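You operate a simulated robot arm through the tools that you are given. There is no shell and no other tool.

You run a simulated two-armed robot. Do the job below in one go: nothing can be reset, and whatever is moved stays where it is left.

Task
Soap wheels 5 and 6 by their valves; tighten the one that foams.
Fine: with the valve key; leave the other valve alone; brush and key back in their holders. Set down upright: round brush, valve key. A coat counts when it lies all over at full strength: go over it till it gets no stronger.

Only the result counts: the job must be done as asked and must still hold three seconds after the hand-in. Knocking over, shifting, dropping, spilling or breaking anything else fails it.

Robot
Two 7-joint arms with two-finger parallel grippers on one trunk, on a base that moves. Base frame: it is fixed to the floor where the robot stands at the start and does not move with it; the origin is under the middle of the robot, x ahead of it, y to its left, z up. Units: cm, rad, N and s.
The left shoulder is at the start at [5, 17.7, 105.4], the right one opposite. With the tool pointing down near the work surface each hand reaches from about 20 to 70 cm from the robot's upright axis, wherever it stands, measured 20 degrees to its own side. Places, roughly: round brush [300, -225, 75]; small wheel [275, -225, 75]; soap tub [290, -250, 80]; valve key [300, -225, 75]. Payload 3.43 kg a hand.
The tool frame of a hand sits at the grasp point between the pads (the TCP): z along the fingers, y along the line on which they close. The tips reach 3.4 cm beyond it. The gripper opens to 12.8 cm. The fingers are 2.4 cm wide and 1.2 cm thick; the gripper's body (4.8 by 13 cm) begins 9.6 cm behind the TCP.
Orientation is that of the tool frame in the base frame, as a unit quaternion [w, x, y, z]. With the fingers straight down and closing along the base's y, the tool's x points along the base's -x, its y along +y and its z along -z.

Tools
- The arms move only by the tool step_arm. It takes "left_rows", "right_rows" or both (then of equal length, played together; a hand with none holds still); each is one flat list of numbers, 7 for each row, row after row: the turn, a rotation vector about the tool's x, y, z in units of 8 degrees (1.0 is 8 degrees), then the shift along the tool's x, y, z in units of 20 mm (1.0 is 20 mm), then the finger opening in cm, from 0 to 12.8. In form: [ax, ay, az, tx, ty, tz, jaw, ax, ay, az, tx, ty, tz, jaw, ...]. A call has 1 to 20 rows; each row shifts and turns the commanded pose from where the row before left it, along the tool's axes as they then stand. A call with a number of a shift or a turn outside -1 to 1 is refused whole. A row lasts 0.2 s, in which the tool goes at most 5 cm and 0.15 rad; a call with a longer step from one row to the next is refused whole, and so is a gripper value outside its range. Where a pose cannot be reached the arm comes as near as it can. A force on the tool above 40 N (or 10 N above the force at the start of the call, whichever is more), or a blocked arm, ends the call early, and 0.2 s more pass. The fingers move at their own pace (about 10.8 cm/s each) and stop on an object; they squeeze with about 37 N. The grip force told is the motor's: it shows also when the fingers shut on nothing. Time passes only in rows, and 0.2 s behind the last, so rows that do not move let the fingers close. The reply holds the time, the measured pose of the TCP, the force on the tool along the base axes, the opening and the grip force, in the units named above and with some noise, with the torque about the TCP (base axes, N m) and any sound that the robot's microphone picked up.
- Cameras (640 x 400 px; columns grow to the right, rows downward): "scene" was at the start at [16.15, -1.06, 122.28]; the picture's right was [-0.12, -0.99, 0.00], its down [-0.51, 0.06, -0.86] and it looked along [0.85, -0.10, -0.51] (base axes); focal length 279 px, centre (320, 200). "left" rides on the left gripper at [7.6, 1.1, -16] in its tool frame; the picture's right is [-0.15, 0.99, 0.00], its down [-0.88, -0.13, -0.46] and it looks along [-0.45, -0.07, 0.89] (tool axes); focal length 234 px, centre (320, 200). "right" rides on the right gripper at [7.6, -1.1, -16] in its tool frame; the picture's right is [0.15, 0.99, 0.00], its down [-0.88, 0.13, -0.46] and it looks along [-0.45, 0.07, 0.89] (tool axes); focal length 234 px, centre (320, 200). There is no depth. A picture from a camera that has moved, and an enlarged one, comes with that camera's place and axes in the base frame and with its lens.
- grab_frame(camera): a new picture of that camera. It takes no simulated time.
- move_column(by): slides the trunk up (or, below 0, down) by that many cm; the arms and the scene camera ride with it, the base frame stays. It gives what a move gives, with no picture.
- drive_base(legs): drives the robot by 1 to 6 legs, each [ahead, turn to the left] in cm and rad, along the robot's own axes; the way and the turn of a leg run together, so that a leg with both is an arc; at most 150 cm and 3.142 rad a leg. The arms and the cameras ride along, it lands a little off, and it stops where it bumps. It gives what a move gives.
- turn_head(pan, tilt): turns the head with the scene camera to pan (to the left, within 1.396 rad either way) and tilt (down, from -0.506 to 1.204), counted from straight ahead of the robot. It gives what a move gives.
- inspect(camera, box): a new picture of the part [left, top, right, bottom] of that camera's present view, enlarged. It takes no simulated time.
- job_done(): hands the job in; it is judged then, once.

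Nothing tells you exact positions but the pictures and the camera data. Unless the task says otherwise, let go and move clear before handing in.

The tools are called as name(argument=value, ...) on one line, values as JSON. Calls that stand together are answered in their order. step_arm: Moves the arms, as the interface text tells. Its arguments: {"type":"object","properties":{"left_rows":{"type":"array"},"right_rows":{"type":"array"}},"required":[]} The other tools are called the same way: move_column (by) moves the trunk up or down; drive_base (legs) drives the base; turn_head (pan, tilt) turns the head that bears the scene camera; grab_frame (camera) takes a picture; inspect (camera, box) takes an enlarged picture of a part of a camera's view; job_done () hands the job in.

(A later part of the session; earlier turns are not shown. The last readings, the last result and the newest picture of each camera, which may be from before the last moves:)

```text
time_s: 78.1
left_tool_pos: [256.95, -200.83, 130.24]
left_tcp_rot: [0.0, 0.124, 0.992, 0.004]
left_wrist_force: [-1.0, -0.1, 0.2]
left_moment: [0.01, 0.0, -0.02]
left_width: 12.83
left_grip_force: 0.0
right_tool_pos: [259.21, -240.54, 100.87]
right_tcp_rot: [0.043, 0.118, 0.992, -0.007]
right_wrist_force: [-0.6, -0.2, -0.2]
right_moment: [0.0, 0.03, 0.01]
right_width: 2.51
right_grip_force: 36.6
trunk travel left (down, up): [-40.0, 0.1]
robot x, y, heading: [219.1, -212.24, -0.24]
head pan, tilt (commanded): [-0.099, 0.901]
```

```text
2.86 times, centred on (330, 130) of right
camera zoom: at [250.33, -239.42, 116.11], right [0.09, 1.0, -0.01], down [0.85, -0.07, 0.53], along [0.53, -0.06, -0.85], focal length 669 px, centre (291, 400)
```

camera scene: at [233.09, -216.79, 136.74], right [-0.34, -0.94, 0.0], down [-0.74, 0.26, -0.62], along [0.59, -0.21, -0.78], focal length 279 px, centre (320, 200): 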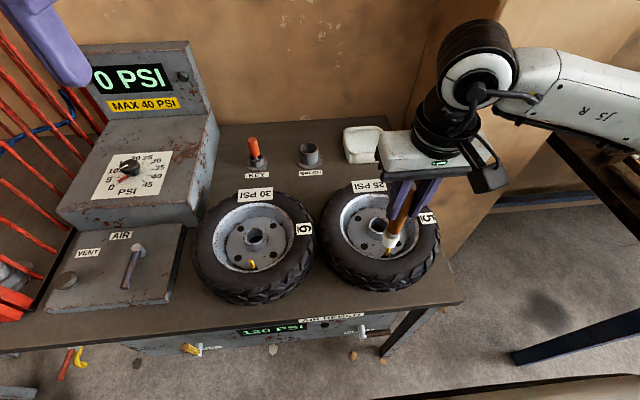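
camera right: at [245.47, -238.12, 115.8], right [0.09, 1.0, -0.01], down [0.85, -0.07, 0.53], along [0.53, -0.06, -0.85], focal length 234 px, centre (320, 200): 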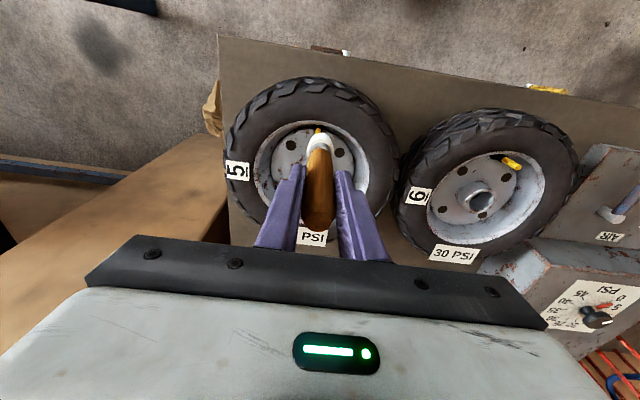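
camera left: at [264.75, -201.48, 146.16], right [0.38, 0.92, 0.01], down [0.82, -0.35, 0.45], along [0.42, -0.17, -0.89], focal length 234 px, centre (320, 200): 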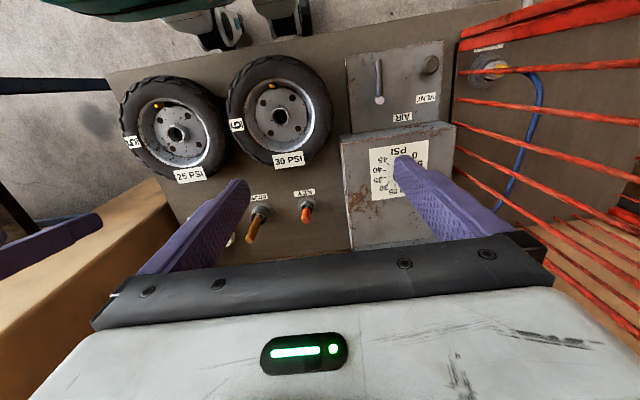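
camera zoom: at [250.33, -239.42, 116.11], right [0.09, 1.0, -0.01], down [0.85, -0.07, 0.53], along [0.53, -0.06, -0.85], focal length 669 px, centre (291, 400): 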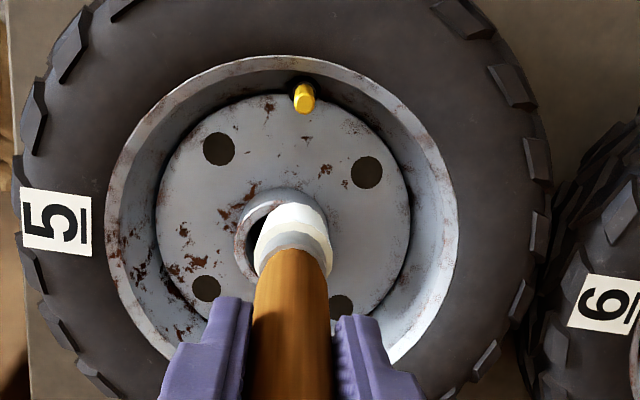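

No soap shows on the valve yet. I'll go back over it and rub with light but real contact, then compare.

step_arm(right_rows=[0, 0, 0, 0.8, 0, 0, 0, 0, 0, 0, 0.8, 0, 0, 0, 0, 0, 0, 0.8, 0, 0, 0, 0, 0, 0, 0.084, 0, 0.996, 0, 0, 0, 0, 0.013, 0, 0.15, 0])

step_arm(right_rows=[0, 0, 0, 0.2, 0, 0, 0, 0, 0, 0, 0, 0.2, 0, 0, 0, 0, 0, -0.2, 0, 0, 0, 0, 0, 0, -0.2, 0, 0, 0, 0, 0, 0, 0, -0.2, 0, 0, 0, 0, 0, 0, -0.2, 0, 0, 0, 0, 0, 0.2, 0, 0, 0, 0, 0, 0, 0.2, 0, 0, 0, 0, 0, 0, 0, 0.2, 0, 0, 0, 0, 0, -0.2, 0, 0, 0])

inspect(camera="scene", box=[350, 190, 430, 280])

```text
time_s: 79.3
left_tool_pos: [256.84, -200.67, 130.21]
left_tcp_rot: [0.001, 0.125, 0.992, 0.003]
left_wrist_force: [0.4, -0.5, -0.7]
left_moment: [0.0, 0.01, -0.02]
left_width: 12.8
left_grip_force: 0.1
right_tool_pos: [254.53, -239.34, 98.56]
right_tcp_rot: [0.045, 0.119, 0.992, -0.006]
right_wrist_force: [-3.9, -1.1, 15.1]
right_moment: [-0.21, 0.52, -0.01]
right_width: 2.49
right_grip_force: 37.1
trunk travel left (down, up): [-40.0, 0.1]
robot x, y, heading: [218.96, -212.73, -0.245]
head pan, tilt (commanded): [-0.099, 0.901]
```

```text
time_s: 81.5
left_tool_pos: [256.96, -200.86, 130.38]
left_tcp_rot: [0.001, 0.125, 0.992, 0.003]
left_wrist_force: [0.4, 0.0, 0.2]
left_moment: [0.0, 0.01, 0.0]
left_width: 12.78
left_grip_force: 0.0
right_tool_pos: [254.33, -239.49, 98.34]
right_tcp_rot: [0.042, 0.12, 0.992, -0.007]
right_wrist_force: [-0.7, 0.4, 20.4]
right_moment: [0.01, -0.03, 0.0]
right_width: 2.46
right_grip_force: 36.9
trunk travel left (down, up): [-40.0, 0.1]
robot x, y, heading: [218.87, -212.56, -0.244]
head pan, tilt (commanded): [-0.099, 0.901]
```

```text
4.44 times, centred on (390, 235) of scene
camera zoom: at [232.95, -216.69, 136.77], right [-0.34, -0.94, 0.0], down [-0.74, 0.26, -0.62], along [0.59, -0.21, -0.78], focal length 1242 px, centre (9, 44)
```

zoom: 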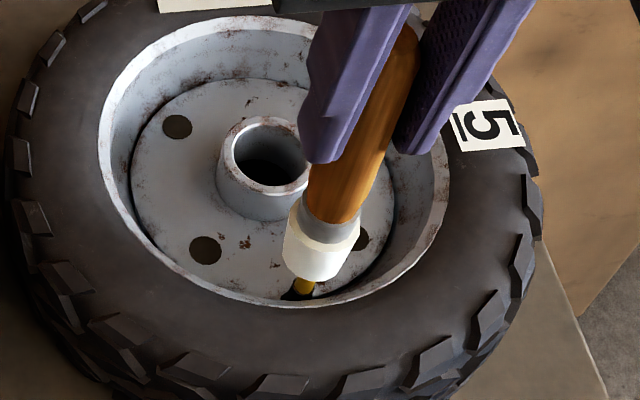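

step_arm(right_rows=[0, 0, 0, -0.084, 0, -0.996, 0, 0, 0, 0, -0.8, 0, 0, 0, 0, 0, 0, -0.8, 0, 0, 0, 0, 0, 0, -0.8, 0, 0, 0])

inspect(camera="scene", box=[350, 220, 430, 280])

inspect(camera="right", box=[270, 60, 390, 165])

```text
time_s: 82.5
left_tool_pos: [257.03, -200.8, 130.21]
left_tcp_rot: [-0.001, 0.125, 0.992, 0.004]
left_wrist_force: [0.4, 0.7, 0.1]
left_moment: [0.01, 0.04, 0.0]
left_width: 12.8
left_grip_force: 0.0
right_tool_pos: [259.33, -240.53, 100.58]
right_tcp_rot: [0.042, 0.119, 0.992, -0.006]
right_wrist_force: [-0.6, 0.4, -1.0]
right_moment: [-0.03, -0.01, 0.01]
right_width: 2.49
right_grip_force: 37.2
trunk travel left (down, up): [-40.0, 0.1]
robot x, y, heading: [218.83, -212.58, -0.246]
head pan, tilt (commanded): [-0.099, 0.901]
```

```text
6.67 times, centred on (390, 250) of scene
camera zoom: at [233.15, -216.78, 136.73], right [-0.34, -0.94, 0.0], down [-0.74, 0.26, -0.62], along [0.58, -0.21, -0.78], focal length 1862 px, centre (-147, -133)
```

zoom: 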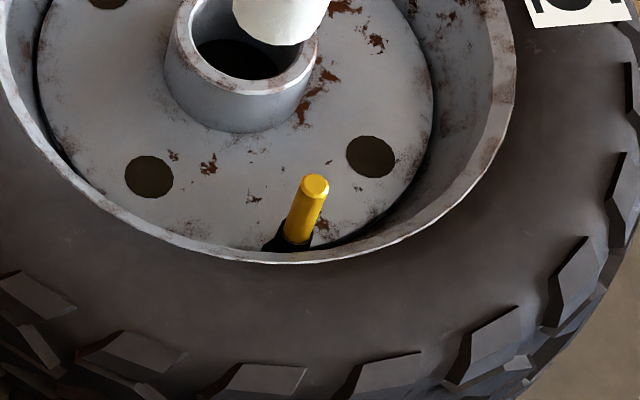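

```text
3.81 times, centred on (330, 112) of right
camera zoom: at [250.42, -239.35, 115.83], right [0.09, 1.0, -0.01], down [0.85, -0.07, 0.53], along [0.53, -0.06, -0.85], focal length 892 px, centre (282, 533)
```

zoom: 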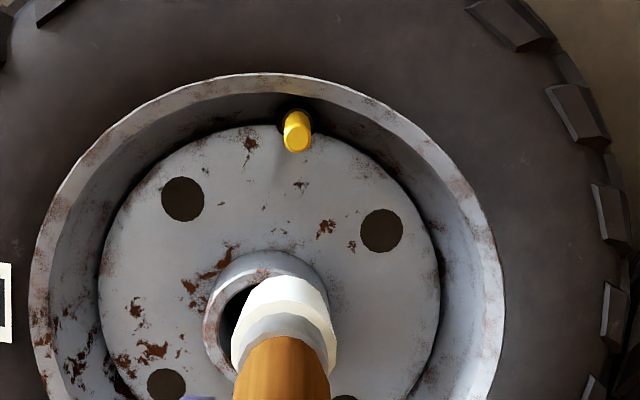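

inspect(camera="scene", box=[365, 180, 425, 240])

inspect(camera="right", box=[295, 110, 345, 160])

inspect(camera="scene", box=[330, 110, 410, 170])

```text
6.67 times, centred on (395, 210) of scene
camera zoom: at [233.15, -216.78, 136.73], right [-0.34, -0.94, 0.0], down [-0.74, 0.26, -0.62], along [0.58, -0.21, -0.78], focal length 1862 px, centre (-180, 133)
```

zoom: 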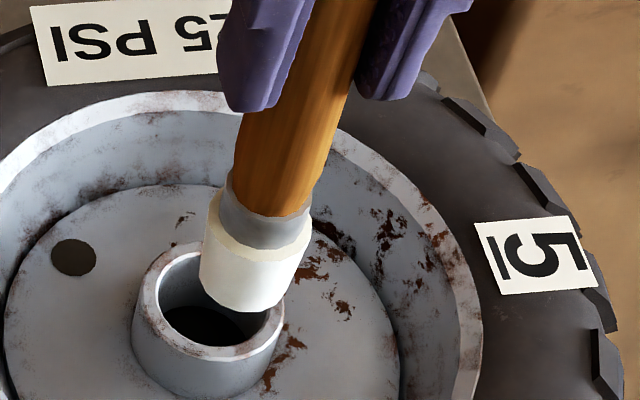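

```text
8.00 times, centred on (320, 135) of right
camera zoom: at [250.42, -239.35, 115.83], right [0.09, 1.0, -0.01], down [0.85, -0.07, 0.53], along [0.53, -0.06, -0.85], focal length 1873 px, centre (320, 720)
```

zoom: 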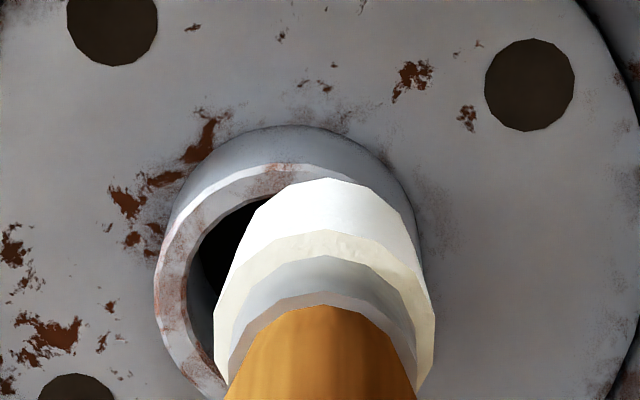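

```text
6.67 times, centred on (370, 140) of scene
camera zoom: at [233.15, -216.78, 136.73], right [-0.34, -0.94, 0.0], down [-0.74, 0.26, -0.62], along [0.58, -0.21, -0.78], focal length 1862 px, centre (-13, 600)
```

zoom: 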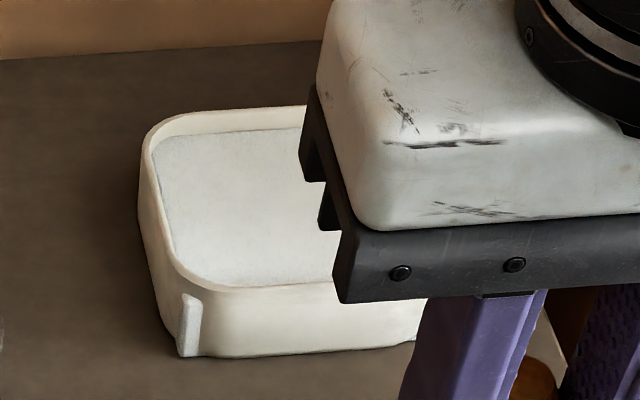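

Nothing was left on the valve's top, so the soap seems meant for the wheel around the stem. There's about 6 cm between valve and hub, room enough to set the brush down on the disc beside the stem. I'll move to its left side and lower gently.

step_arm(right_rows=[0, 0, 0, 0.63, 0.3, -0.053, 0, 0, 0, 0, 0.63, 0.3, -0.053, 0, 0, 0, 0, 0.63, 0.3, -0.053, 0, 0, 0, 0, 0.042, 0, 0.498, 0, 0, 0, 0, 0.042, 0, 0.498, 0, 0, 0, 0, 0.042, 0, 0.498, 0, 0, 0, 0, 0.042, 0, 0.498, 0])

inspect(camera="scene", box=[350, 200, 430, 275])

inspect(camera="right", box=[270, 70, 390, 175])

```text
time_s: 84.1
left_tool_pos: [257.06, -200.81, 130.15]
left_tcp_rot: [0.0, 0.124, 0.992, 0.003]
left_wrist_force: [0.7, -0.3, 0.2]
left_moment: [0.0, -0.01, -0.03]
left_width: 12.8
left_grip_force: 0.1
right_tool_pos: [256.03, -238.07, 96.65]
right_tcp_rot: [0.043, 0.119, 0.992, -0.007]
right_wrist_force: [1.1, 0.6, 0.1]
right_moment: [-0.03, 0.02, -0.01]
right_width: 2.49
right_grip_force: 36.9
trunk travel left (down, up): [-40.0, 0.1]
robot x, y, heading: [219.23, -212.62, -0.25]
head pan, tilt (commanded): [-0.099, 0.901]
```

```text
5.33 times, centred on (390, 238) of scene
camera zoom: at [233.11, -216.8, 136.74], right [-0.34, -0.94, 0.0], down [-0.74, 0.26, -0.62], along [0.58, -0.21, -0.78], focal length 1490 px, centre (-53, 0)
```

zoom: 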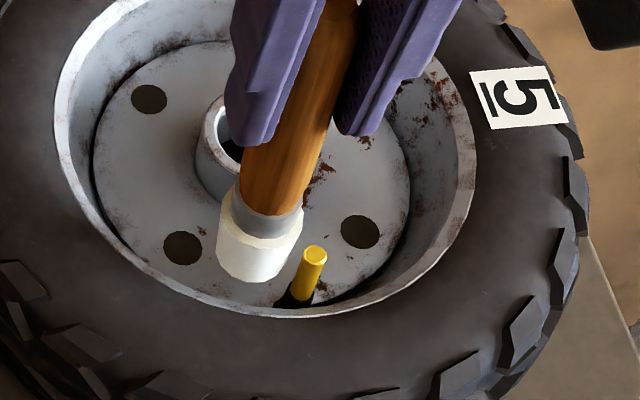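

```text
3.81 times, centred on (330, 122) of right
camera zoom: at [247.03, -236.81, 111.94], right [0.09, 1.0, -0.01], down [0.85, -0.07, 0.53], along [0.53, -0.06, -0.85], focal length 892 px, centre (282, 495)
```

zoom: 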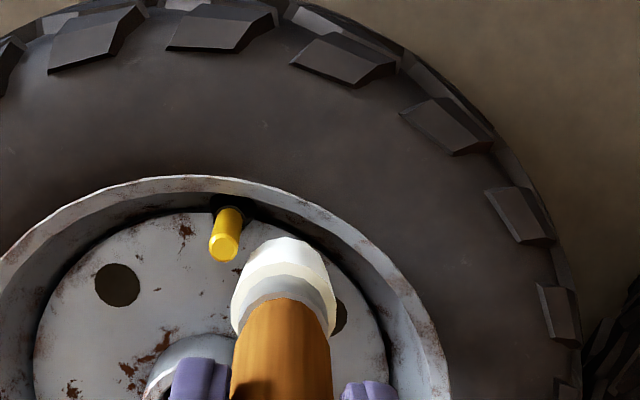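

The brush clears the stem on its left side. I'll lower the last 3–4 cm in finer steps toward the disc.

step_arm(right_rows=[0, 0, 0, 0.042, 0, 0.498, 0, 0, 0, 0, 0.042, 0, 0.498, 0, 0, 0, 0, 0.042, 0, 0.498, 0, 0, 0, 0, 0.02, 0, 0.2, 0])

inspect(camera="scene", box=[350, 200, 430, 275])

inspect(camera="right", box=[270, 70, 390, 175])

```text
time_s: 85.1
left_tool_pos: [257.06, -200.79, 130.2]
left_tcp_rot: [-0.001, 0.124, 0.992, 0.003]
left_wrist_force: [-0.3, -0.5, -0.8]
left_moment: [0.01, 0.04, 0.03]
left_width: 12.8
left_grip_force: 0.1
right_tool_pos: [256.05, -238.06, 93.34]
right_tcp_rot: [0.043, 0.12, 0.992, -0.006]
right_wrist_force: [0.2, -0.9, 0.6]
right_moment: [-0.09, -0.12, 0.01]
right_width: 2.5
right_grip_force: 37.4
trunk travel left (down, up): [-40.0, 0.1]
robot x, y, heading: [219.25, -212.49, -0.244]
head pan, tilt (commanded): [-0.099, 0.901]
```

```text
5.33 times, centred on (390, 238) of scene
camera zoom: at [233.12, -216.8, 136.74], right [-0.34, -0.94, 0.0], down [-0.74, 0.26, -0.62], along [0.58, -0.21, -0.78], focal length 1490 px, centre (-53, 0)
```

zoom: 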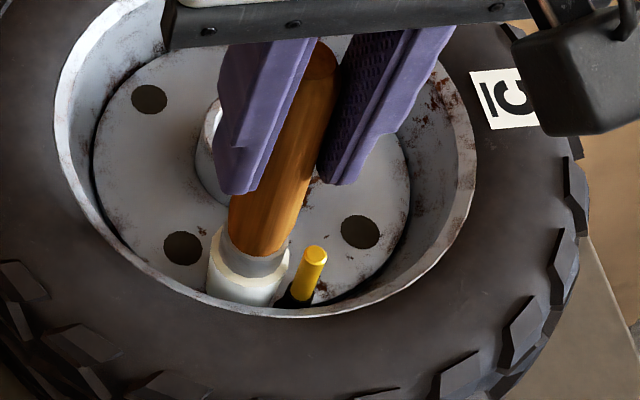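

```text
3.81 times, centred on (330, 122) of right
camera zoom: at [247.07, -236.9, 108.57], right [0.09, 1.0, -0.01], down [0.84, -0.07, 0.53], along [0.53, -0.06, -0.85], focal length 892 px, centre (282, 495)
```

zoom: 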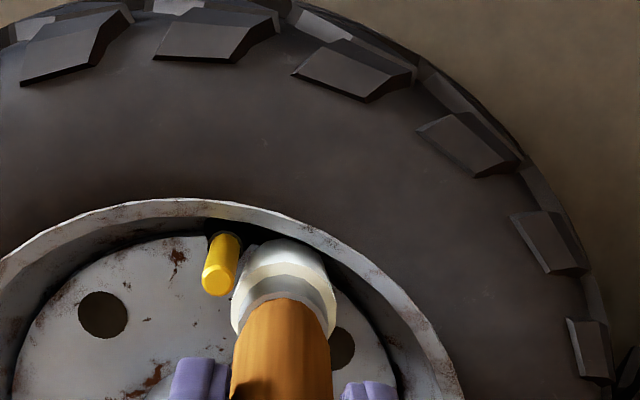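

Almost at the disc, with no contact yet. A little further down until I feel the disc.

step_arm(right_rows=[0, 0, 0, 0.017, 0, 0.2, 0, 0, 0, 0, 0.017, 0, 0.2, 0])

step_arm(right_rows=[0, 0, 0, 0.017, 0, 0.15, 0, 0, 0, 0, 0, 0, 0, 0])

inspect(camera="right", box=[270, 70, 390, 175])

```text
time_s: 85.7
left_tool_pos: [256.75, -200.71, 130.24]
left_tcp_rot: [0.0, 0.124, 0.992, 0.003]
left_wrist_force: [-0.6, -0.9, 0.3]
left_moment: [-0.05, 0.04, 0.04]
left_width: 12.82
left_grip_force: 0.1
right_tool_pos: [256.04, -238.09, 92.92]
right_tcp_rot: [0.049, 0.119, 0.992, -0.005]
right_wrist_force: [-3.3, -6.2, 35.3]
right_moment: [-0.83, -0.03, 0.05]
right_width: 2.57
right_grip_force: 37.2
trunk travel left (down, up): [-40.0, 0.1]
robot x, y, heading: [219.01, -212.81, -0.238]
head pan, tilt (commanded): [-0.099, 0.901]
```

```text
time_s: 86.3
left_tool_pos: [256.9, -200.79, 130.27]
left_tcp_rot: [0.001, 0.125, 0.992, 0.004]
left_wrist_force: [-0.5, -0.6, 0.1]
left_moment: [0.01, 0.05, 0.02]
left_width: 12.78
left_grip_force: 0.0
right_tool_pos: [255.95, -238.01, 92.56]
right_tcp_rot: [0.047, 0.119, 0.992, -0.006]
right_wrist_force: [-1.5, -6.0, 33.8]
right_moment: [-0.78, -0.22, -0.03]
right_width: 2.51
right_grip_force: 37.5
trunk travel left (down, up): [-40.0, 0.1]
robot x, y, heading: [218.84, -212.53, -0.245]
head pan, tilt (commanded): [-0.099, 0.901]
```

```text
3.81 times, centred on (330, 122) of right
camera zoom: at [247.03, -236.8, 107.62], right [0.09, 1.0, -0.01], down [0.84, -0.07, 0.54], along [0.53, -0.06, -0.84], focal length 892 px, centre (282, 495)
```

zoom: 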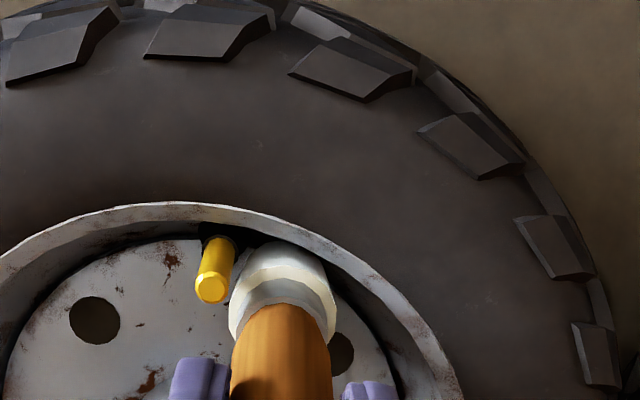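

Contact with the disc at about 34 N, too firm. I'll ease off, make light strokes beside the stem, then lift aside and look for a soap mark.

step_arm(right_rows=[0, 0, 0, -0.028, 0, -0.33, 0, 0, 0, 0, -0.2, 0, 0, 0, 0, 0, 0, -0.2, 0, 0, 0, 0, 0, 0, 0.2, 0, 0, 0, 0, 0, 0, 0.2, 0, 0, 0])

step_arm(right_rows=[0, 0, 0, -0.084, 0, -0.996, 0, 0, 0, 0, -0.084, 0, -0.996, 0, 0, 0, 0, -0.084, 0, -0.996, 0, 0, 0, 0, -0.084, 0, -0.996, 0, 0, 0, 0, -1, 0.2, 0, 0, 0, 0, 0, -1, 0.2, 0, 0, 0, 0, 0, -1, 0.2, 0, 0])

inspect(camera="scene", box=[350, 210, 430, 275])

grab_frame(camera="right")

```text
time_s: 87.5
left_tool_pos: [257.21, -200.77, 130.15]
left_tcp_rot: [0.0, 0.123, 0.992, 0.004]
left_wrist_force: [0.2, 0.2, 0.1]
left_moment: [-0.01, -0.01, -0.01]
left_width: 12.79
left_grip_force: 0.0
right_tool_pos: [256.14, -237.99, 92.93]
right_tcp_rot: [0.042, 0.119, 0.992, -0.006]
right_wrist_force: [0.1, 0.2, -1.3]
right_moment: [-0.01, 0.0, 0.02]
right_width: 2.48
right_grip_force: 36.7
trunk travel left (down, up): [-40.0, 0.1]
robot x, y, heading: [218.9, -212.7, -0.244]
head pan, tilt (commanded): [-0.099, 0.901]
```

```text
time_s: 89.1
left_tool_pos: [257.06, -200.77, 130.17]
left_tcp_rot: [0.0, 0.125, 0.992, 0.004]
left_wrist_force: [0.0, 0.7, -0.4]
left_moment: [-0.04, 0.03, -0.02]
left_width: 12.81
left_grip_force: 0.0
right_tool_pos: [262.17, -238.28, 101.27]
right_tcp_rot: [0.042, 0.119, 0.992, -0.006]
right_wrist_force: [0.1, 0.6, -0.8]
right_moment: [0.03, 0.03, -0.02]
right_width: 2.48
right_grip_force: 36.8
trunk travel left (down, up): [-40.0, 0.1]
robot x, y, heading: [219.2, -212.4, -0.246]
head pan, tilt (commanded): [-0.099, 0.901]
```

```text
6.15 times, centred on (390, 242) of scene
camera zoom: at [233.15, -216.78, 136.73], right [-0.34, -0.94, 0.0], down [-0.74, 0.26, -0.62], along [0.58, -0.21, -0.78], focal length 1719 px, centre (-111, -62)
```

zoom: 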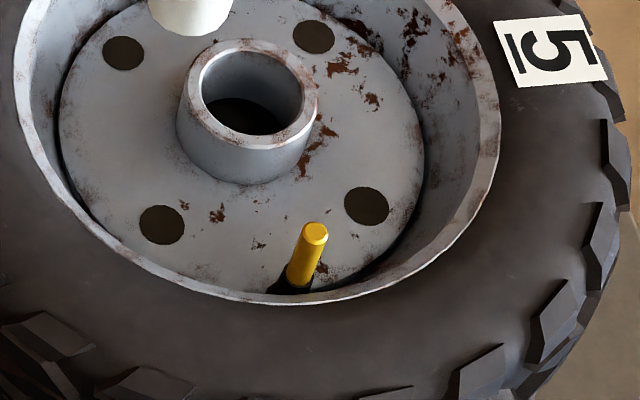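

```text
taken
camera right: at [253.33, -237.09, 116.44], right [0.09, 1.0, -0.01], down [0.85, -0.07, 0.53], along [0.53, -0.06, -0.85], focal length 234 px, centre (320, 200)
```

right: 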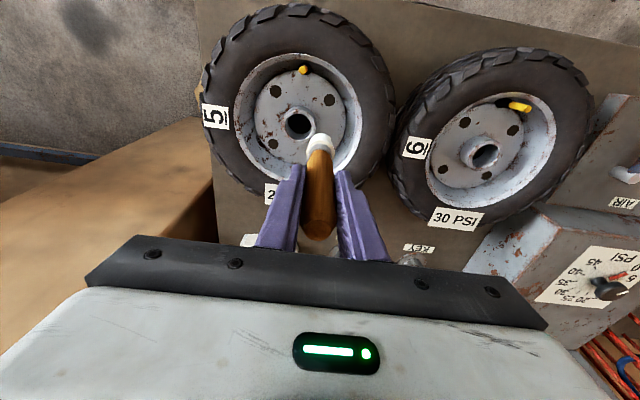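

No mark is visible from the scene camera. I'll look closer at the valve and the bristles with the right hand's camera before deciding.

inspect(camera="right", box=[270, 45, 340, 95])

inspect(camera="right", box=[290, 110, 350, 160])

inspect(camera="right", box=[480, 80, 560, 140])

```text
8.00 times, centred on (305, 70) of right
camera zoom: at [253.33, -237.09, 116.44], right [0.09, 1.0, -0.01], down [0.85, -0.07, 0.53], along [0.53, -0.06, -0.85], focal length 1873 px, centre (440, 1240)
```

zoom: 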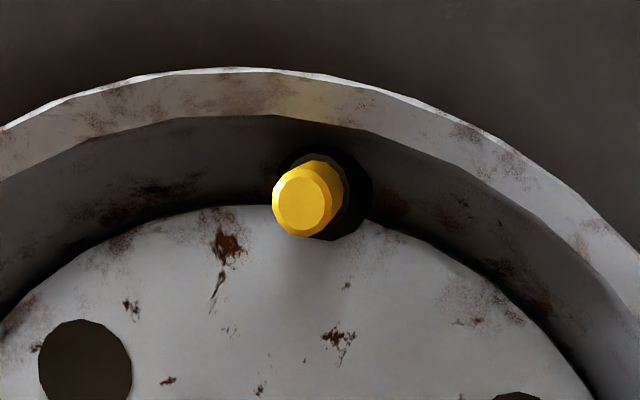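

```text
8.00 times, centred on (320, 135) of right
camera zoom: at [253.33, -237.09, 116.44], right [0.09, 1.0, -0.01], down [0.85, -0.07, 0.53], along [0.53, -0.06, -0.85], focal length 1873 px, centre (320, 720)
```

zoom: 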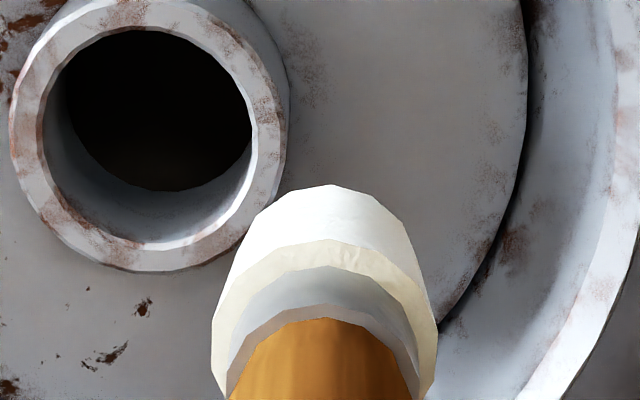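

```text
6.67 times, centred on (520, 110) of right
camera zoom: at [253.33, -237.09, 116.44], right [0.09, 1.0, -0.01], down [0.85, -0.07, 0.53], along [0.53, -0.06, -0.85], focal length 1561 px, centre (-1013, 800)
```

zoom: 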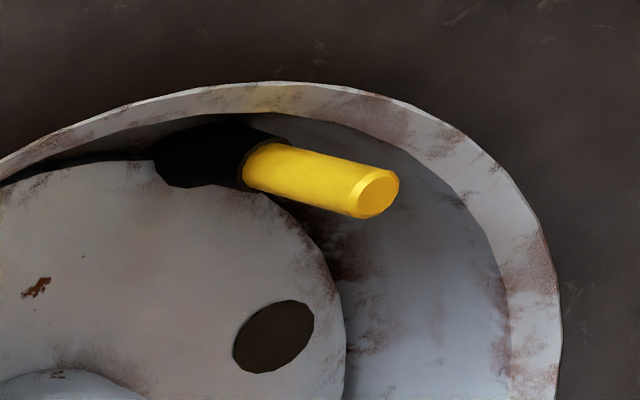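

There's no visible coat yet, though a single pass may simply be very faint. I'll go back over valve 5's top for a longer, lighter rub and then compare closely.

step_arm(right_rows=[0, 0, 0, 0.9, -0.371, 0.259, 0, 0, 0, 0, 0.9, -0.371, 0.259, 0, 0, 0, 0, 0.9, -0.371, 0.259, 0, 0, 0, 0, 0.9, -0.371, 0.259, 0, 0, 0, 0, 0.008, 0, 0.1, 0])

step_arm(right_rows=[0, 0, 0, 0.012, 0, 0.15, 0])

```text
time_s: 90.3
left_tool_pos: [257.15, -200.78, 130.22]
left_tcp_rot: [-0.001, 0.125, 0.992, 0.004]
left_wrist_force: [1.3, 0.1, 0.3]
left_moment: [0.04, 0.03, -0.02]
left_width: 12.79
left_grip_force: 0.0
right_tool_pos: [254.59, -239.5, 98.49]
right_tcp_rot: [0.042, 0.119, 0.992, -0.005]
right_wrist_force: [-0.1, -0.1, -0.2]
right_moment: [-0.02, 0.03, 0.0]
right_width: 2.49
right_grip_force: 36.8
trunk travel left (down, up): [-40.0, 0.1]
robot x, y, heading: [219.08, -212.86, -0.243]
head pan, tilt (commanded): [-0.099, 0.901]
```

```text
time_s: 90.7
left_tool_pos: [257.03, -200.82, 130.13]
left_tcp_rot: [-0.001, 0.124, 0.992, 0.004]
left_wrist_force: [-0.5, -0.7, -0.6]
left_moment: [0.0, -0.03, 0.03]
left_width: 12.83
left_grip_force: 0.0
right_tool_pos: [254.57, -239.44, 98.16]
right_tcp_rot: [0.042, 0.12, 0.992, -0.006]
right_wrist_force: [0.6, 0.0, -0.2]
right_moment: [-0.02, 0.0, 0.03]
right_width: 2.49
right_grip_force: 36.7
trunk travel left (down, up): [-40.0, 0.1]
robot x, y, heading: [219.45, -212.47, -0.244]
head pan, tilt (commanded): [-0.099, 0.901]
```

step_arm(right_rows=[0, 0, 0, 0.01, 0, 0.12, 0])

step_arm(right_rows=[0, 0, 0, 0.01, 0, 0.08, 0])

inspect(camera="scene", box=[350, 190, 430, 280])

```text
time_s: 91.1
left_tool_pos: [257.21, -200.81, 130.13]
left_tcp_rot: [-0.001, 0.124, 0.992, 0.003]
left_wrist_force: [0.4, -0.6, -0.6]
left_moment: [0.02, -0.04, 0.03]
left_width: 12.79
left_grip_force: 0.0
right_tool_pos: [254.63, -239.54, 97.86]
right_tcp_rot: [0.042, 0.118, 0.992, -0.006]
right_wrist_force: [0.7, 0.1, -0.4]
right_moment: [0.0, -0.01, -0.02]
right_width: 2.49
right_grip_force: 37.1
trunk travel left (down, up): [-40.0, 0.1]
robot x, y, heading: [218.64, -212.48, -0.247]
head pan, tilt (commanded): [-0.099, 0.901]
```

```text
time_s: 91.5
left_tool_pos: [257.05, -200.8, 130.19]
left_tcp_rot: [0.0, 0.125, 0.992, 0.004]
left_wrist_force: [-0.4, -0.2, -0.8]
left_moment: [-0.02, 0.02, 0.01]
left_width: 12.79
left_grip_force: 0.1
right_tool_pos: [254.55, -239.46, 97.79]
right_tcp_rot: [0.042, 0.119, 0.992, -0.005]
right_wrist_force: [0.6, -1.2, -1.0]
right_moment: [-0.01, -0.01, 0.01]
right_width: 2.5
right_grip_force: 37.4
trunk travel left (down, up): [-40.0, 0.1]
robot x, y, heading: [218.8, -212.71, -0.249]
head pan, tilt (commanded): [-0.099, 0.901]
```

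```text
4.44 times, centred on (390, 235) of scene
camera zoom: at [233.11, -216.8, 136.73], right [-0.34, -0.94, 0.0], down [-0.74, 0.26, -0.62], along [0.58, -0.21, -0.78], focal length 1242 px, centre (9, 44)
```

zoom: 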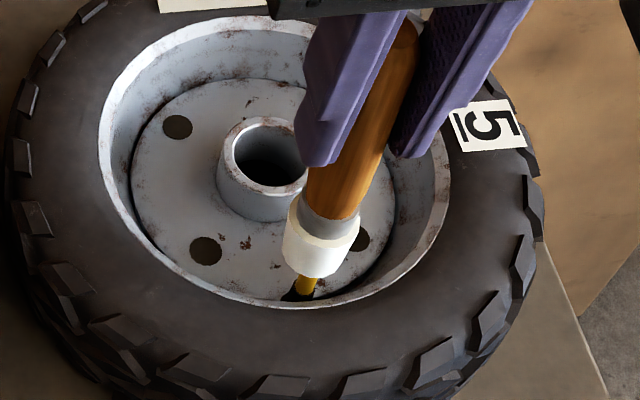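

step_arm(right_rows=[0, 0, 0, 0.008, 0, 0.1, 0])

step_arm(right_rows=[0, 0, 0, 0.008, 0, 0.08, 0])

```text
time_s: 91.9
left_tool_pos: [257.13, -200.84, 130.23]
left_tcp_rot: [0.0, 0.124, 0.992, 0.003]
left_wrist_force: [-0.4, 0.4, 0.9]
left_moment: [0.0, -0.01, 0.01]
left_width: 12.78
left_grip_force: 0.0
right_tool_pos: [254.48, -239.53, 97.73]
right_tcp_rot: [0.043, 0.119, 0.992, -0.007]
right_wrist_force: [-0.1, 0.2, 2.8]
right_moment: [-0.07, 0.07, 0.0]
right_width: 2.49
right_grip_force: 36.9
trunk travel left (down, up): [-40.0, 0.1]
robot x, y, heading: [218.96, -212.33, -0.247]
head pan, tilt (commanded): [-0.099, 0.901]
```

```text
time_s: 92.3
left_tool_pos: [256.92, -200.75, 130.39]
left_tcp_rot: [0.001, 0.125, 0.992, 0.004]
left_wrist_force: [0.0, 0.6, 0.0]
left_moment: [-0.04, 0.03, 0.0]
left_width: 12.78
left_grip_force: 0.1
right_tool_pos: [254.32, -239.44, 97.61]
right_tcp_rot: [0.045, 0.118, 0.992, -0.007]
right_wrist_force: [-4.0, -2.1, 21.5]
right_moment: [-0.39, 0.46, 0.02]
right_width: 2.47
right_grip_force: 37.2
trunk travel left (down, up): [-40.0, 0.1]
robot x, y, heading: [219.0, -212.51, -0.247]
head pan, tilt (commanded): [-0.099, 0.901]
```

In contact. I'll ease slightly and rub in circles for several seconds.

step_arm(right_rows=[0, 0, 0, 0.2, 0, -0.06, 0, 0, 0, 0, 0, 0.2, 0, 0, 0, 0, 0, -0.2, 0, 0, 0, 0, 0, 0, -0.2, 0, 0.0, 0, 0, 0, 0, 0, -0.2, 0, 0, 0, 0, 0, 0, -0.2, 0, 0, 0, 0, 0, 0.2, 0, 0, 0, 0, 0, 0, 0.2, 0, 0, 0, 0, 0, 0, 0, 0.2, 0, 0, 0, 0, 0, -0.2, 0, 0, 0, 0, 0, 0, 0.2, 0, 0, 0, 0, 0, 0, 0, 0.2, 0, 0, 0, 0, 0, -0.2, 0, 0, 0, 0, 0, 0, -0.2, 0, 0, 0, 0, 0, 0, 0, -0.2, 0, 0, 0, 0, 0, 0, -0.2, 0, 0, 0, 0, 0, 0.2, 0, 0, 0, 0, 0, 0, 0.2, 0, 0, 0, 0, 0, 0, 0, 0.2, 0, 0, 0, 0, 0, -0.2, 0, 0, 0])

step_arm(right_rows=[0, 0, 0, -0.084, 0, -0.996, 0, 0, 0, 0, -0.8, 0.3, 0, 0, 0, 0, 0, -0.8, 0.3, 0, 0, 0, 0, 0, -0.8, 0.3, 0, 0])

inspect(camera="scene", box=[350, 220, 430, 280])

grab_frame(camera="right")

```text
time_s: 96.5
left_tool_pos: [256.94, -200.79, 130.3]
left_tcp_rot: [0.001, 0.125, 0.992, 0.002]
left_wrist_force: [-0.2, 1.0, -0.1]
left_moment: [-0.01, -0.01, 0.02]
left_width: 12.81
left_grip_force: 0.0
right_tool_pos: [254.33, -239.47, 97.47]
right_tcp_rot: [0.041, 0.118, 0.992, -0.006]
right_wrist_force: [-3.8, -2.4, 14.6]
right_moment: [-0.36, 0.28, -0.04]
right_width: 2.5
right_grip_force: 36.9
trunk travel left (down, up): [-40.0, 0.1]
robot x, y, heading: [219.11, -212.28, -0.243]
head pan, tilt (commanded): [-0.099, 0.901]
```

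```text
time_s: 97.5
left_tool_pos: [257.06, -200.67, 130.19]
left_tcp_rot: [0.0, 0.125, 0.992, 0.004]
left_wrist_force: [1.7, 1.0, -1.0]
left_moment: [0.0, -0.01, 0.0]
left_width: 12.82
left_grip_force: 0.1
right_tool_pos: [259.73, -238.77, 99.7]
right_tcp_rot: [0.043, 0.119, 0.992, -0.006]
right_wrist_force: [0.9, -0.2, -1.0]
right_moment: [0.0, 0.0, -0.03]
right_width: 2.48
right_grip_force: 36.9
trunk travel left (down, up): [-40.0, 0.1]
robot x, y, heading: [219.06, -212.84, -0.245]
head pan, tilt (commanded): [-0.099, 0.901]
```

```text
6.67 times, centred on (390, 250) of scene
camera zoom: at [233.15, -216.78, 136.73], right [-0.34, -0.94, 0.0], down [-0.74, 0.26, -0.62], along [0.58, -0.21, -0.78], focal length 1862 px, centre (-147, -133)
```

zoom: 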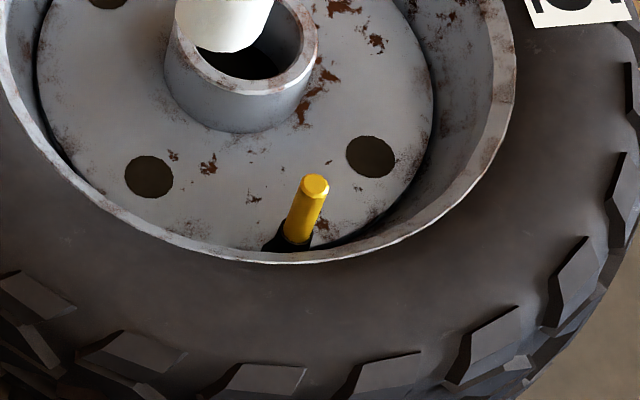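

```text
taken
camera right: at [250.96, -237.55, 114.95], right [0.09, 1.0, -0.01], down [0.85, -0.07, 0.53], along [0.53, -0.06, -0.85], focal length 234 px, centre (320, 200)
```

right: 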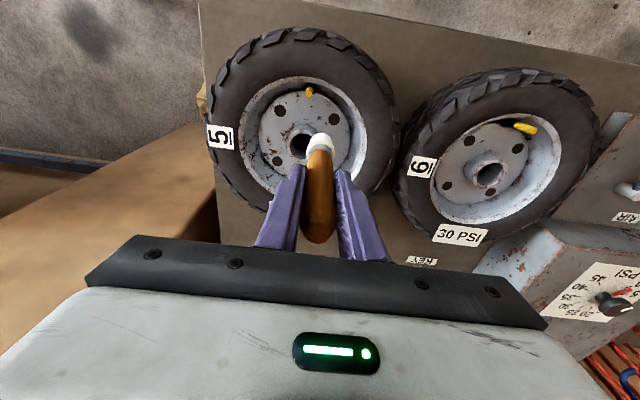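

Still no visible coat, so I suspect the brush isn't really loaded. I'll go back to the tub, compare the bristles before and after, and this time work them into the soap properly.

drive_base(legs=[[15, 0]])

turn_head(pan=-0.3, tilt=0.75)

grab_frame(camera="scene")

```text
time_s: 98.8
left_tool_pos: [271.38, -204.2, 130.23]
left_tcp_rot: [-0.001, 0.124, 0.992, 0.003]
left_wrist_force: [0.2, 0.5, 0.1]
left_moment: [0.04, 0.01, 0.02]
left_width: 12.82
left_grip_force: 0.0
right_tool_pos: [274.13, -242.15, 99.73]
right_tcp_rot: [0.043, 0.118, 0.992, -0.006]
right_wrist_force: [-0.2, -0.8, -2.0]
right_moment: [0.01, 0.04, -0.01]
right_width: 2.49
right_grip_force: 37.2
trunk travel left (down, up): [-40.0, 0.1]
robot x, y, heading: [233.28, -216.14, -0.242]
head pan, tilt (commanded): [-0.099, 0.901]
```

```text
time_s: 99.5
left_tool_pos: [271.21, -204.24, 130.13]
left_tcp_rot: [0.0, 0.124, 0.992, 0.003]
left_wrist_force: [0.1, -0.6, 0.1]
left_moment: [-0.01, -0.04, 0.03]
left_width: 12.81
left_grip_force: 0.1
right_tool_pos: [274.07, -242.1, 99.68]
right_tcp_rot: [0.041, 0.117, 0.992, -0.006]
right_wrist_force: [0.1, 0.6, -0.5]
right_moment: [-0.03, -0.01, 0.03]
right_width: 2.51
right_grip_force: 37.3
trunk travel left (down, up): [-40.0, 0.1]
robot x, y, heading: [233.07, -215.98, -0.244]
head pan, tilt (commanded): [-0.3, 0.75]
```

```text
taken
camera scene: at [247.3, -222.01, 137.92], right [-0.51, -0.86, 0.0], down [-0.58, 0.35, -0.73], along [0.63, -0.38, -0.68], focal length 279 px, centre (320, 200)
```

scene: 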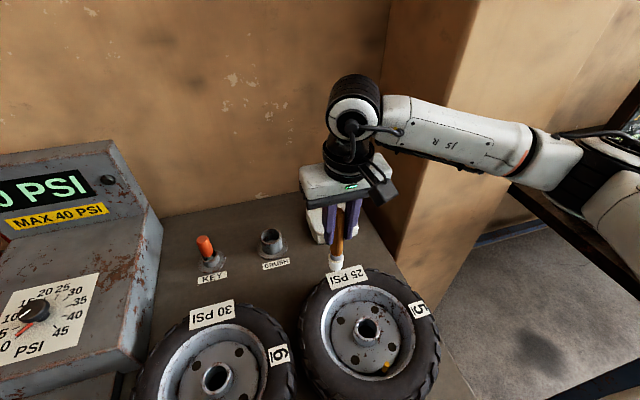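

step_arm(right_rows=[0, 0, 0, -0.991, -0.356, 0.083, 0, 0, 0, 0, -0.991, -0.356, 0.083, 0, 0, 0, 0, -0.991, -0.356, 0.083, 0, 0, 0, 0, -0.991, -0.356, 0.083, 0, 0, 0, 0, -0.991, -0.356, 0.083, 0, 0, 0, 0, -0.991, -0.356, 0.083, 0, 0, 0, 0, -0.991, -0.356, 0.083, 0, 0, 0, 0, -0.991, -0.356, 0.083, 0, 0, 0, 0, -0.991, -0.356, 0.083, 0])

inspect(camera="right", box=[260, 80, 380, 180])

inspect(camera="scene", box=[300, 150, 420, 270])

```text
time_s: 101.5
left_tool_pos: [271.23, -204.19, 130.2]
left_tcp_rot: [-0.001, 0.123, 0.992, 0.004]
left_wrist_force: [-0.6, 0.2, 0.3]
left_moment: [-0.04, 0.04, -0.03]
left_width: 12.79
left_grip_force: 0.0
right_tool_pos: [289.95, -252.62, 99.8]
right_tcp_rot: [0.042, 0.117, 0.992, -0.006]
right_wrist_force: [-0.1, 0.0, -0.2]
right_moment: [-0.01, -0.01, -0.02]
right_width: 2.5
right_grip_force: 36.5
trunk travel left (down, up): [-40.0, 0.1]
robot x, y, heading: [233.29, -215.95, -0.241]
head pan, tilt (commanded): [-0.3, 0.75]
```

```text
4.00 times, centred on (320, 130) of right
camera zoom: at [281.15, -251.5, 115.0], right [0.09, 1.0, -0.01], down [0.85, -0.07, 0.53], along [0.53, -0.06, -0.85], focal length 937 px, centre (320, 480)
```

zoom: 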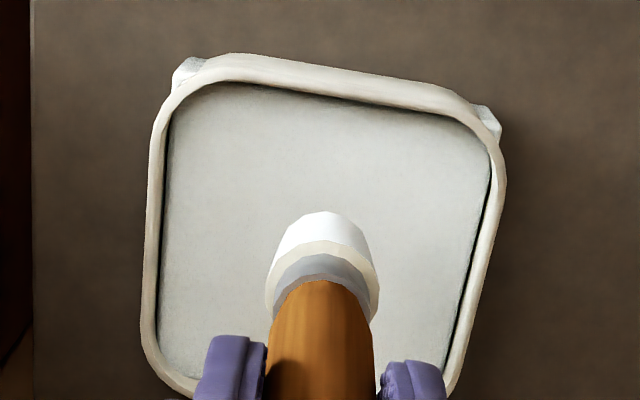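

```text
3.33 times, centred on (360, 210) of scene
camera zoom: at [247.33, -222.0, 137.92], right [-0.52, -0.86, 0.0], down [-0.58, 0.35, -0.73], along [0.63, -0.38, -0.68], focal length 931 px, centre (187, 167)
```

zoom: 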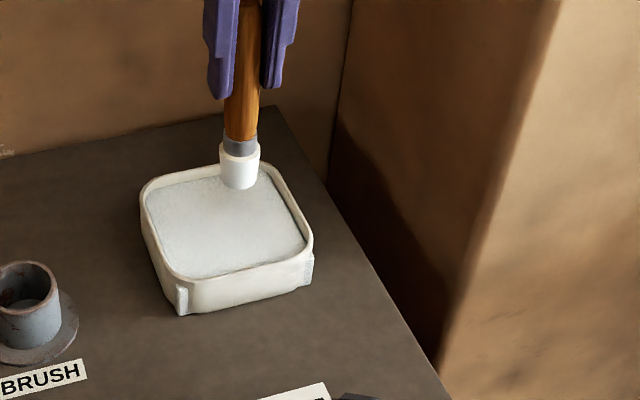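

I'll lower again to a light touch on the soap and work the bristles around in it for a few seconds.

step_arm(right_rows=[0, 0, 0, 0.084, 0, 0.996, 0, 0, 0, 0, 0.084, 0, 0.996, 0, 0, 0, 0, 0.084, 0, 0.996, 0, 0, 0, 0, 0.042, 0, 0.5, 0, 0, 0, 0, 0.02, 0, 0.22, 0])

step_arm(right_rows=[0, 0, 0, 0.008, 0, 0.1, 0])

inspect(camera="scene", box=[300, 150, 420, 270])

```text
time_s: 102.8
left_tool_pos: [271.26, -204.18, 130.22]
left_tcp_rot: [-0.001, 0.123, 0.992, 0.004]
left_wrist_force: [-0.3, 0.1, 0.4]
left_moment: [0.02, 0.01, 0.01]
left_width: 12.8
left_grip_force: 0.1
right_tool_pos: [289.83, -252.47, 92.23]
right_tcp_rot: [0.043, 0.117, 0.992, -0.006]
right_wrist_force: [0.3, 0.8, 0.0]
right_moment: [0.0, 0.0, 0.01]
right_width: 2.51
right_grip_force: 36.4
trunk travel left (down, up): [-40.0, 0.1]
robot x, y, heading: [233.55, -216.1, -0.241]
head pan, tilt (commanded): [-0.3, 0.75]
```

```text
time_s: 103.2
left_tool_pos: [271.29, -204.15, 130.2]
left_tcp_rot: [-0.001, 0.123, 0.992, 0.005]
left_wrist_force: [0.6, 0.2, 0.2]
left_moment: [-0.01, 0.03, -0.01]
left_width: 12.79
left_grip_force: 0.0
right_tool_pos: [289.93, -252.38, 92.12]
right_tcp_rot: [0.042, 0.118, 0.992, -0.005]
right_wrist_force: [-0.4, -0.4, -1.0]
right_moment: [-0.02, -0.02, 0.01]
right_width: 2.46
right_grip_force: 36.7
trunk travel left (down, up): [-40.0, 0.1]
robot x, y, heading: [233.19, -216.06, -0.242]
head pan, tilt (commanded): [-0.3, 0.75]
```

```text
3.33 times, centred on (360, 210) of scene
camera zoom: at [247.3, -222.02, 137.92], right [-0.52, -0.86, 0.0], down [-0.58, 0.35, -0.73], along [0.63, -0.38, -0.68], focal length 931 px, centre (187, 167)
```

zoom: 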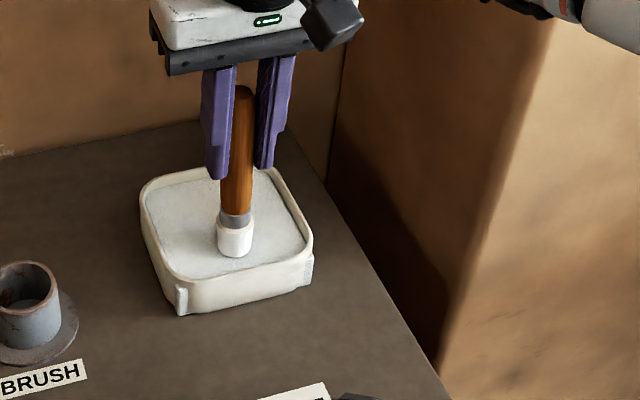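

step_arm(right_rows=[0, 0, 0, 0.008, 0, 0.1, 0])

step_arm(right_rows=[0, 0, 0, 0.008, 0, 0.1, 0])

step_arm(right_rows=[0, 0, 0, 0.008, 0, 0.1, 0])

```text
time_s: 103.5
left_tool_pos: [271.24, -204.22, 130.22]
left_tcp_rot: [-0.001, 0.124, 0.992, 0.004]
left_wrist_force: [-0.4, -0.4, -0.1]
left_moment: [0.02, 0.01, -0.01]
left_width: 12.83
left_grip_force: 0.0
right_tool_pos: [289.77, -252.45, 92.04]
right_tcp_rot: [0.042, 0.117, 0.992, -0.006]
right_wrist_force: [0.1, 1.3, -0.7]
right_moment: [0.0, 0.02, 0.02]
right_width: 2.5
right_grip_force: 37.4
trunk travel left (down, up): [-40.0, 0.1]
robot x, y, heading: [232.59, -216.15, -0.242]
head pan, tilt (commanded): [-0.3, 0.75]
```

```text
time_s: 104.0
left_tool_pos: [271.15, -204.19, 130.23]
left_tcp_rot: [0.0, 0.124, 0.992, 0.003]
left_wrist_force: [0.1, 0.0, -0.2]
left_moment: [-0.01, 0.01, 0.02]
left_width: 12.8
left_grip_force: 0.1
right_tool_pos: [289.88, -252.53, 92.04]
right_tcp_rot: [0.043, 0.118, 0.992, -0.005]
right_wrist_force: [-2.2, 1.1, 7.2]
right_moment: [-0.01, 0.12, 0.0]
right_width: 2.49
right_grip_force: 36.5
trunk travel left (down, up): [-40.0, 0.1]
robot x, y, heading: [233.38, -216.04, -0.236]
head pan, tilt (commanded): [-0.3, 0.75]
```

```text
time_s: 104.3
left_tool_pos: [271.18, -204.11, 130.27]
left_tcp_rot: [0.002, 0.123, 0.992, 0.004]
left_wrist_force: [-0.9, -0.6, -0.1]
left_moment: [-0.02, -0.02, -0.02]
left_width: 12.79
left_grip_force: 0.2
right_tool_pos: [289.86, -252.38, 91.82]
right_tcp_rot: [0.045, 0.119, 0.992, -0.007]
right_wrist_force: [-4.5, -0.6, 18.4]
right_moment: [-0.18, 0.27, -0.02]
right_width: 2.48
right_grip_force: 36.6
trunk travel left (down, up): [-40.0, 0.1]
robot x, y, heading: [233.14, -216.1, -0.237]
head pan, tilt (commanded): [-0.3, 0.75]
```

Light contact is made. I'll twist the brush back and forth in the soap to avoid dragging the tub, hold briefly, then lift and look.

step_arm(right_rows=[0, 0, 0.8, 0, 0, -0.03, 0, 0, 0, 0.8, 0, 0, 0, 0, 0, 0, -0.8, 0, 0, 0, 0, 0, 0, -0.8, 0, 0, 0, 0, 0, 0, -0.8, 0, 0, 0, 0, 0, 0, 0.8, 0, 0, 0, 0, 0, 0, 0, 0, 0, 0, 0, 0, 0, 0, 0, 0, 0, 0])

step_arm(right_rows=[0, 0, 0, -0.084, 0, -0.996, 0, 0, 0, 0, -0.084, 0, -0.996, 0, 0, 0, 0, -0.084, 0, -0.996, 0, 0, 0, 0, -0.084, 0, -0.996, 0])

inspect(camera="right", box=[260, 80, 380, 180])

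inspect(camera="scene", box=[300, 150, 420, 270])

```text
time_s: 106.2
left_tool_pos: [271.08, -204.05, 130.31]
left_tcp_rot: [0.001, 0.123, 0.992, 0.003]
left_wrist_force: [-0.4, 0.2, -0.4]
left_moment: [0.0, 0.03, -0.03]
left_width: 12.82
left_grip_force: 0.1
right_tool_pos: [289.8, -252.38, 91.94]
right_tcp_rot: [0.045, 0.117, 0.992, -0.007]
right_wrist_force: [-0.5, 1.5, 19.4]
right_moment: [0.02, -0.28, 0.03]
right_width: 2.51
right_grip_force: 37.5
trunk travel left (down, up): [-40.0, 0.1]
robot x, y, heading: [233.32, -215.98, -0.241]
head pan, tilt (commanded): [-0.3, 0.75]
```

```text
time_s: 107.2
left_tool_pos: [271.09, -204.16, 130.2]
left_tcp_rot: [-0.001, 0.124, 0.992, 0.004]
left_wrist_force: [0.4, -0.4, 0.4]
left_moment: [0.0, -0.01, 0.02]
left_width: 12.8
left_grip_force: 0.0
right_tool_pos: [290.02, -252.35, 99.61]
right_tcp_rot: [0.043, 0.118, 0.992, -0.005]
right_wrist_force: [-1.3, -0.1, -0.3]
right_moment: [0.01, -0.01, 0.02]
right_width: 2.49
right_grip_force: 36.8
trunk travel left (down, up): [-40.0, 0.1]
robot x, y, heading: [233.35, -216.18, -0.243]
head pan, tilt (commanded): [-0.3, 0.75]
```

```text
4.00 times, centred on (320, 130) of right
camera zoom: at [281.08, -251.31, 114.83], right [0.09, 1.0, -0.01], down [0.85, -0.07, 0.53], along [0.53, -0.06, -0.85], focal length 937 px, centre (320, 480)
```

zoom: 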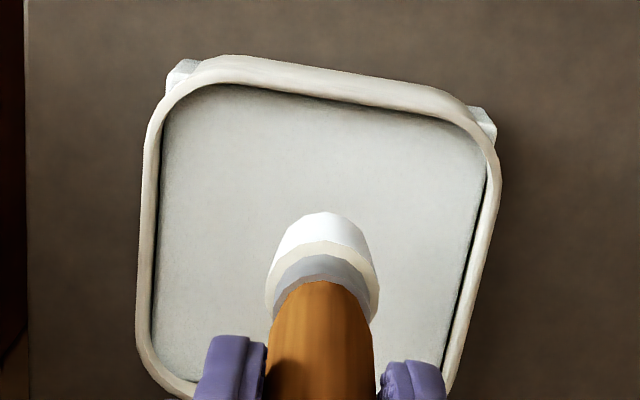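

```text
3.33 times, centred on (360, 210) of scene
camera zoom: at [247.28, -222.01, 137.93], right [-0.52, -0.86, 0.0], down [-0.58, 0.35, -0.73], along [0.63, -0.38, -0.68], focal length 931 px, centre (187, 167)
```

zoom: 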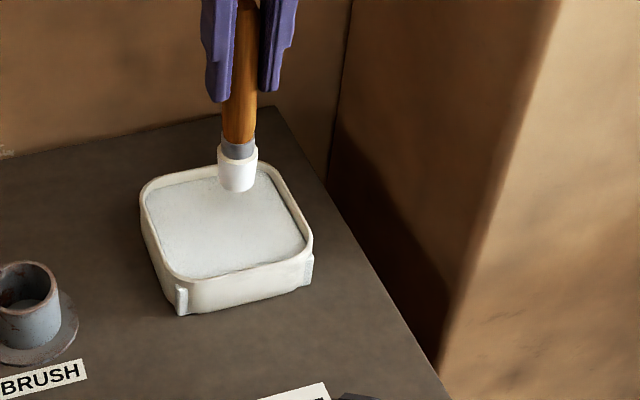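

The brush looks fully white at the end, so I'll take it as loaded. Next I'll back off again and try proper strokes in contact on the disc right beside the valve, which I haven't truly done yet.

drive_base(legs=[[-15, 0]])

turn_head(pan=-0.1, tilt=0.9)

```text
time_s: 108.5
left_tool_pos: [256.75, -200.69, 130.11]
left_tcp_rot: [0.0, 0.122, 0.992, 0.003]
left_wrist_force: [-0.9, 0.9, 0.9]
left_moment: [-0.03, -0.06, -0.01]
left_width: 12.81
left_grip_force: 0.0
right_tool_pos: [275.45, -248.76, 99.63]
right_tcp_rot: [0.042, 0.116, 0.992, -0.006]
right_wrist_force: [-0.2, -0.3, -1.0]
right_moment: [0.02, -0.02, 0.01]
right_width: 2.51
right_grip_force: 37.4
trunk travel left (down, up): [-40.0, 0.1]
robot x, y, heading: [218.7, -212.41, -0.241]
head pan, tilt (commanded): [-0.3, 0.75]
```

```text
time_s: 109.2
left_tool_pos: [256.81, -200.53, 130.22]
left_tcp_rot: [0.0, 0.122, 0.993, 0.004]
left_wrist_force: [-1.0, 0.8, -1.1]
left_moment: [-0.01, 0.01, -0.02]
left_width: 12.8
left_grip_force: 0.1
right_tool_pos: [275.57, -248.72, 99.55]
right_tcp_rot: [0.042, 0.116, 0.992, -0.005]
right_wrist_force: [-0.2, -1.0, 0.2]
right_moment: [0.0, 0.02, 0.02]
right_width: 2.49
right_grip_force: 37.1
trunk travel left (down, up): [-40.0, 0.1]
robot x, y, heading: [218.52, -212.71, -0.237]
head pan, tilt (commanded): [-0.099, 0.901]
```

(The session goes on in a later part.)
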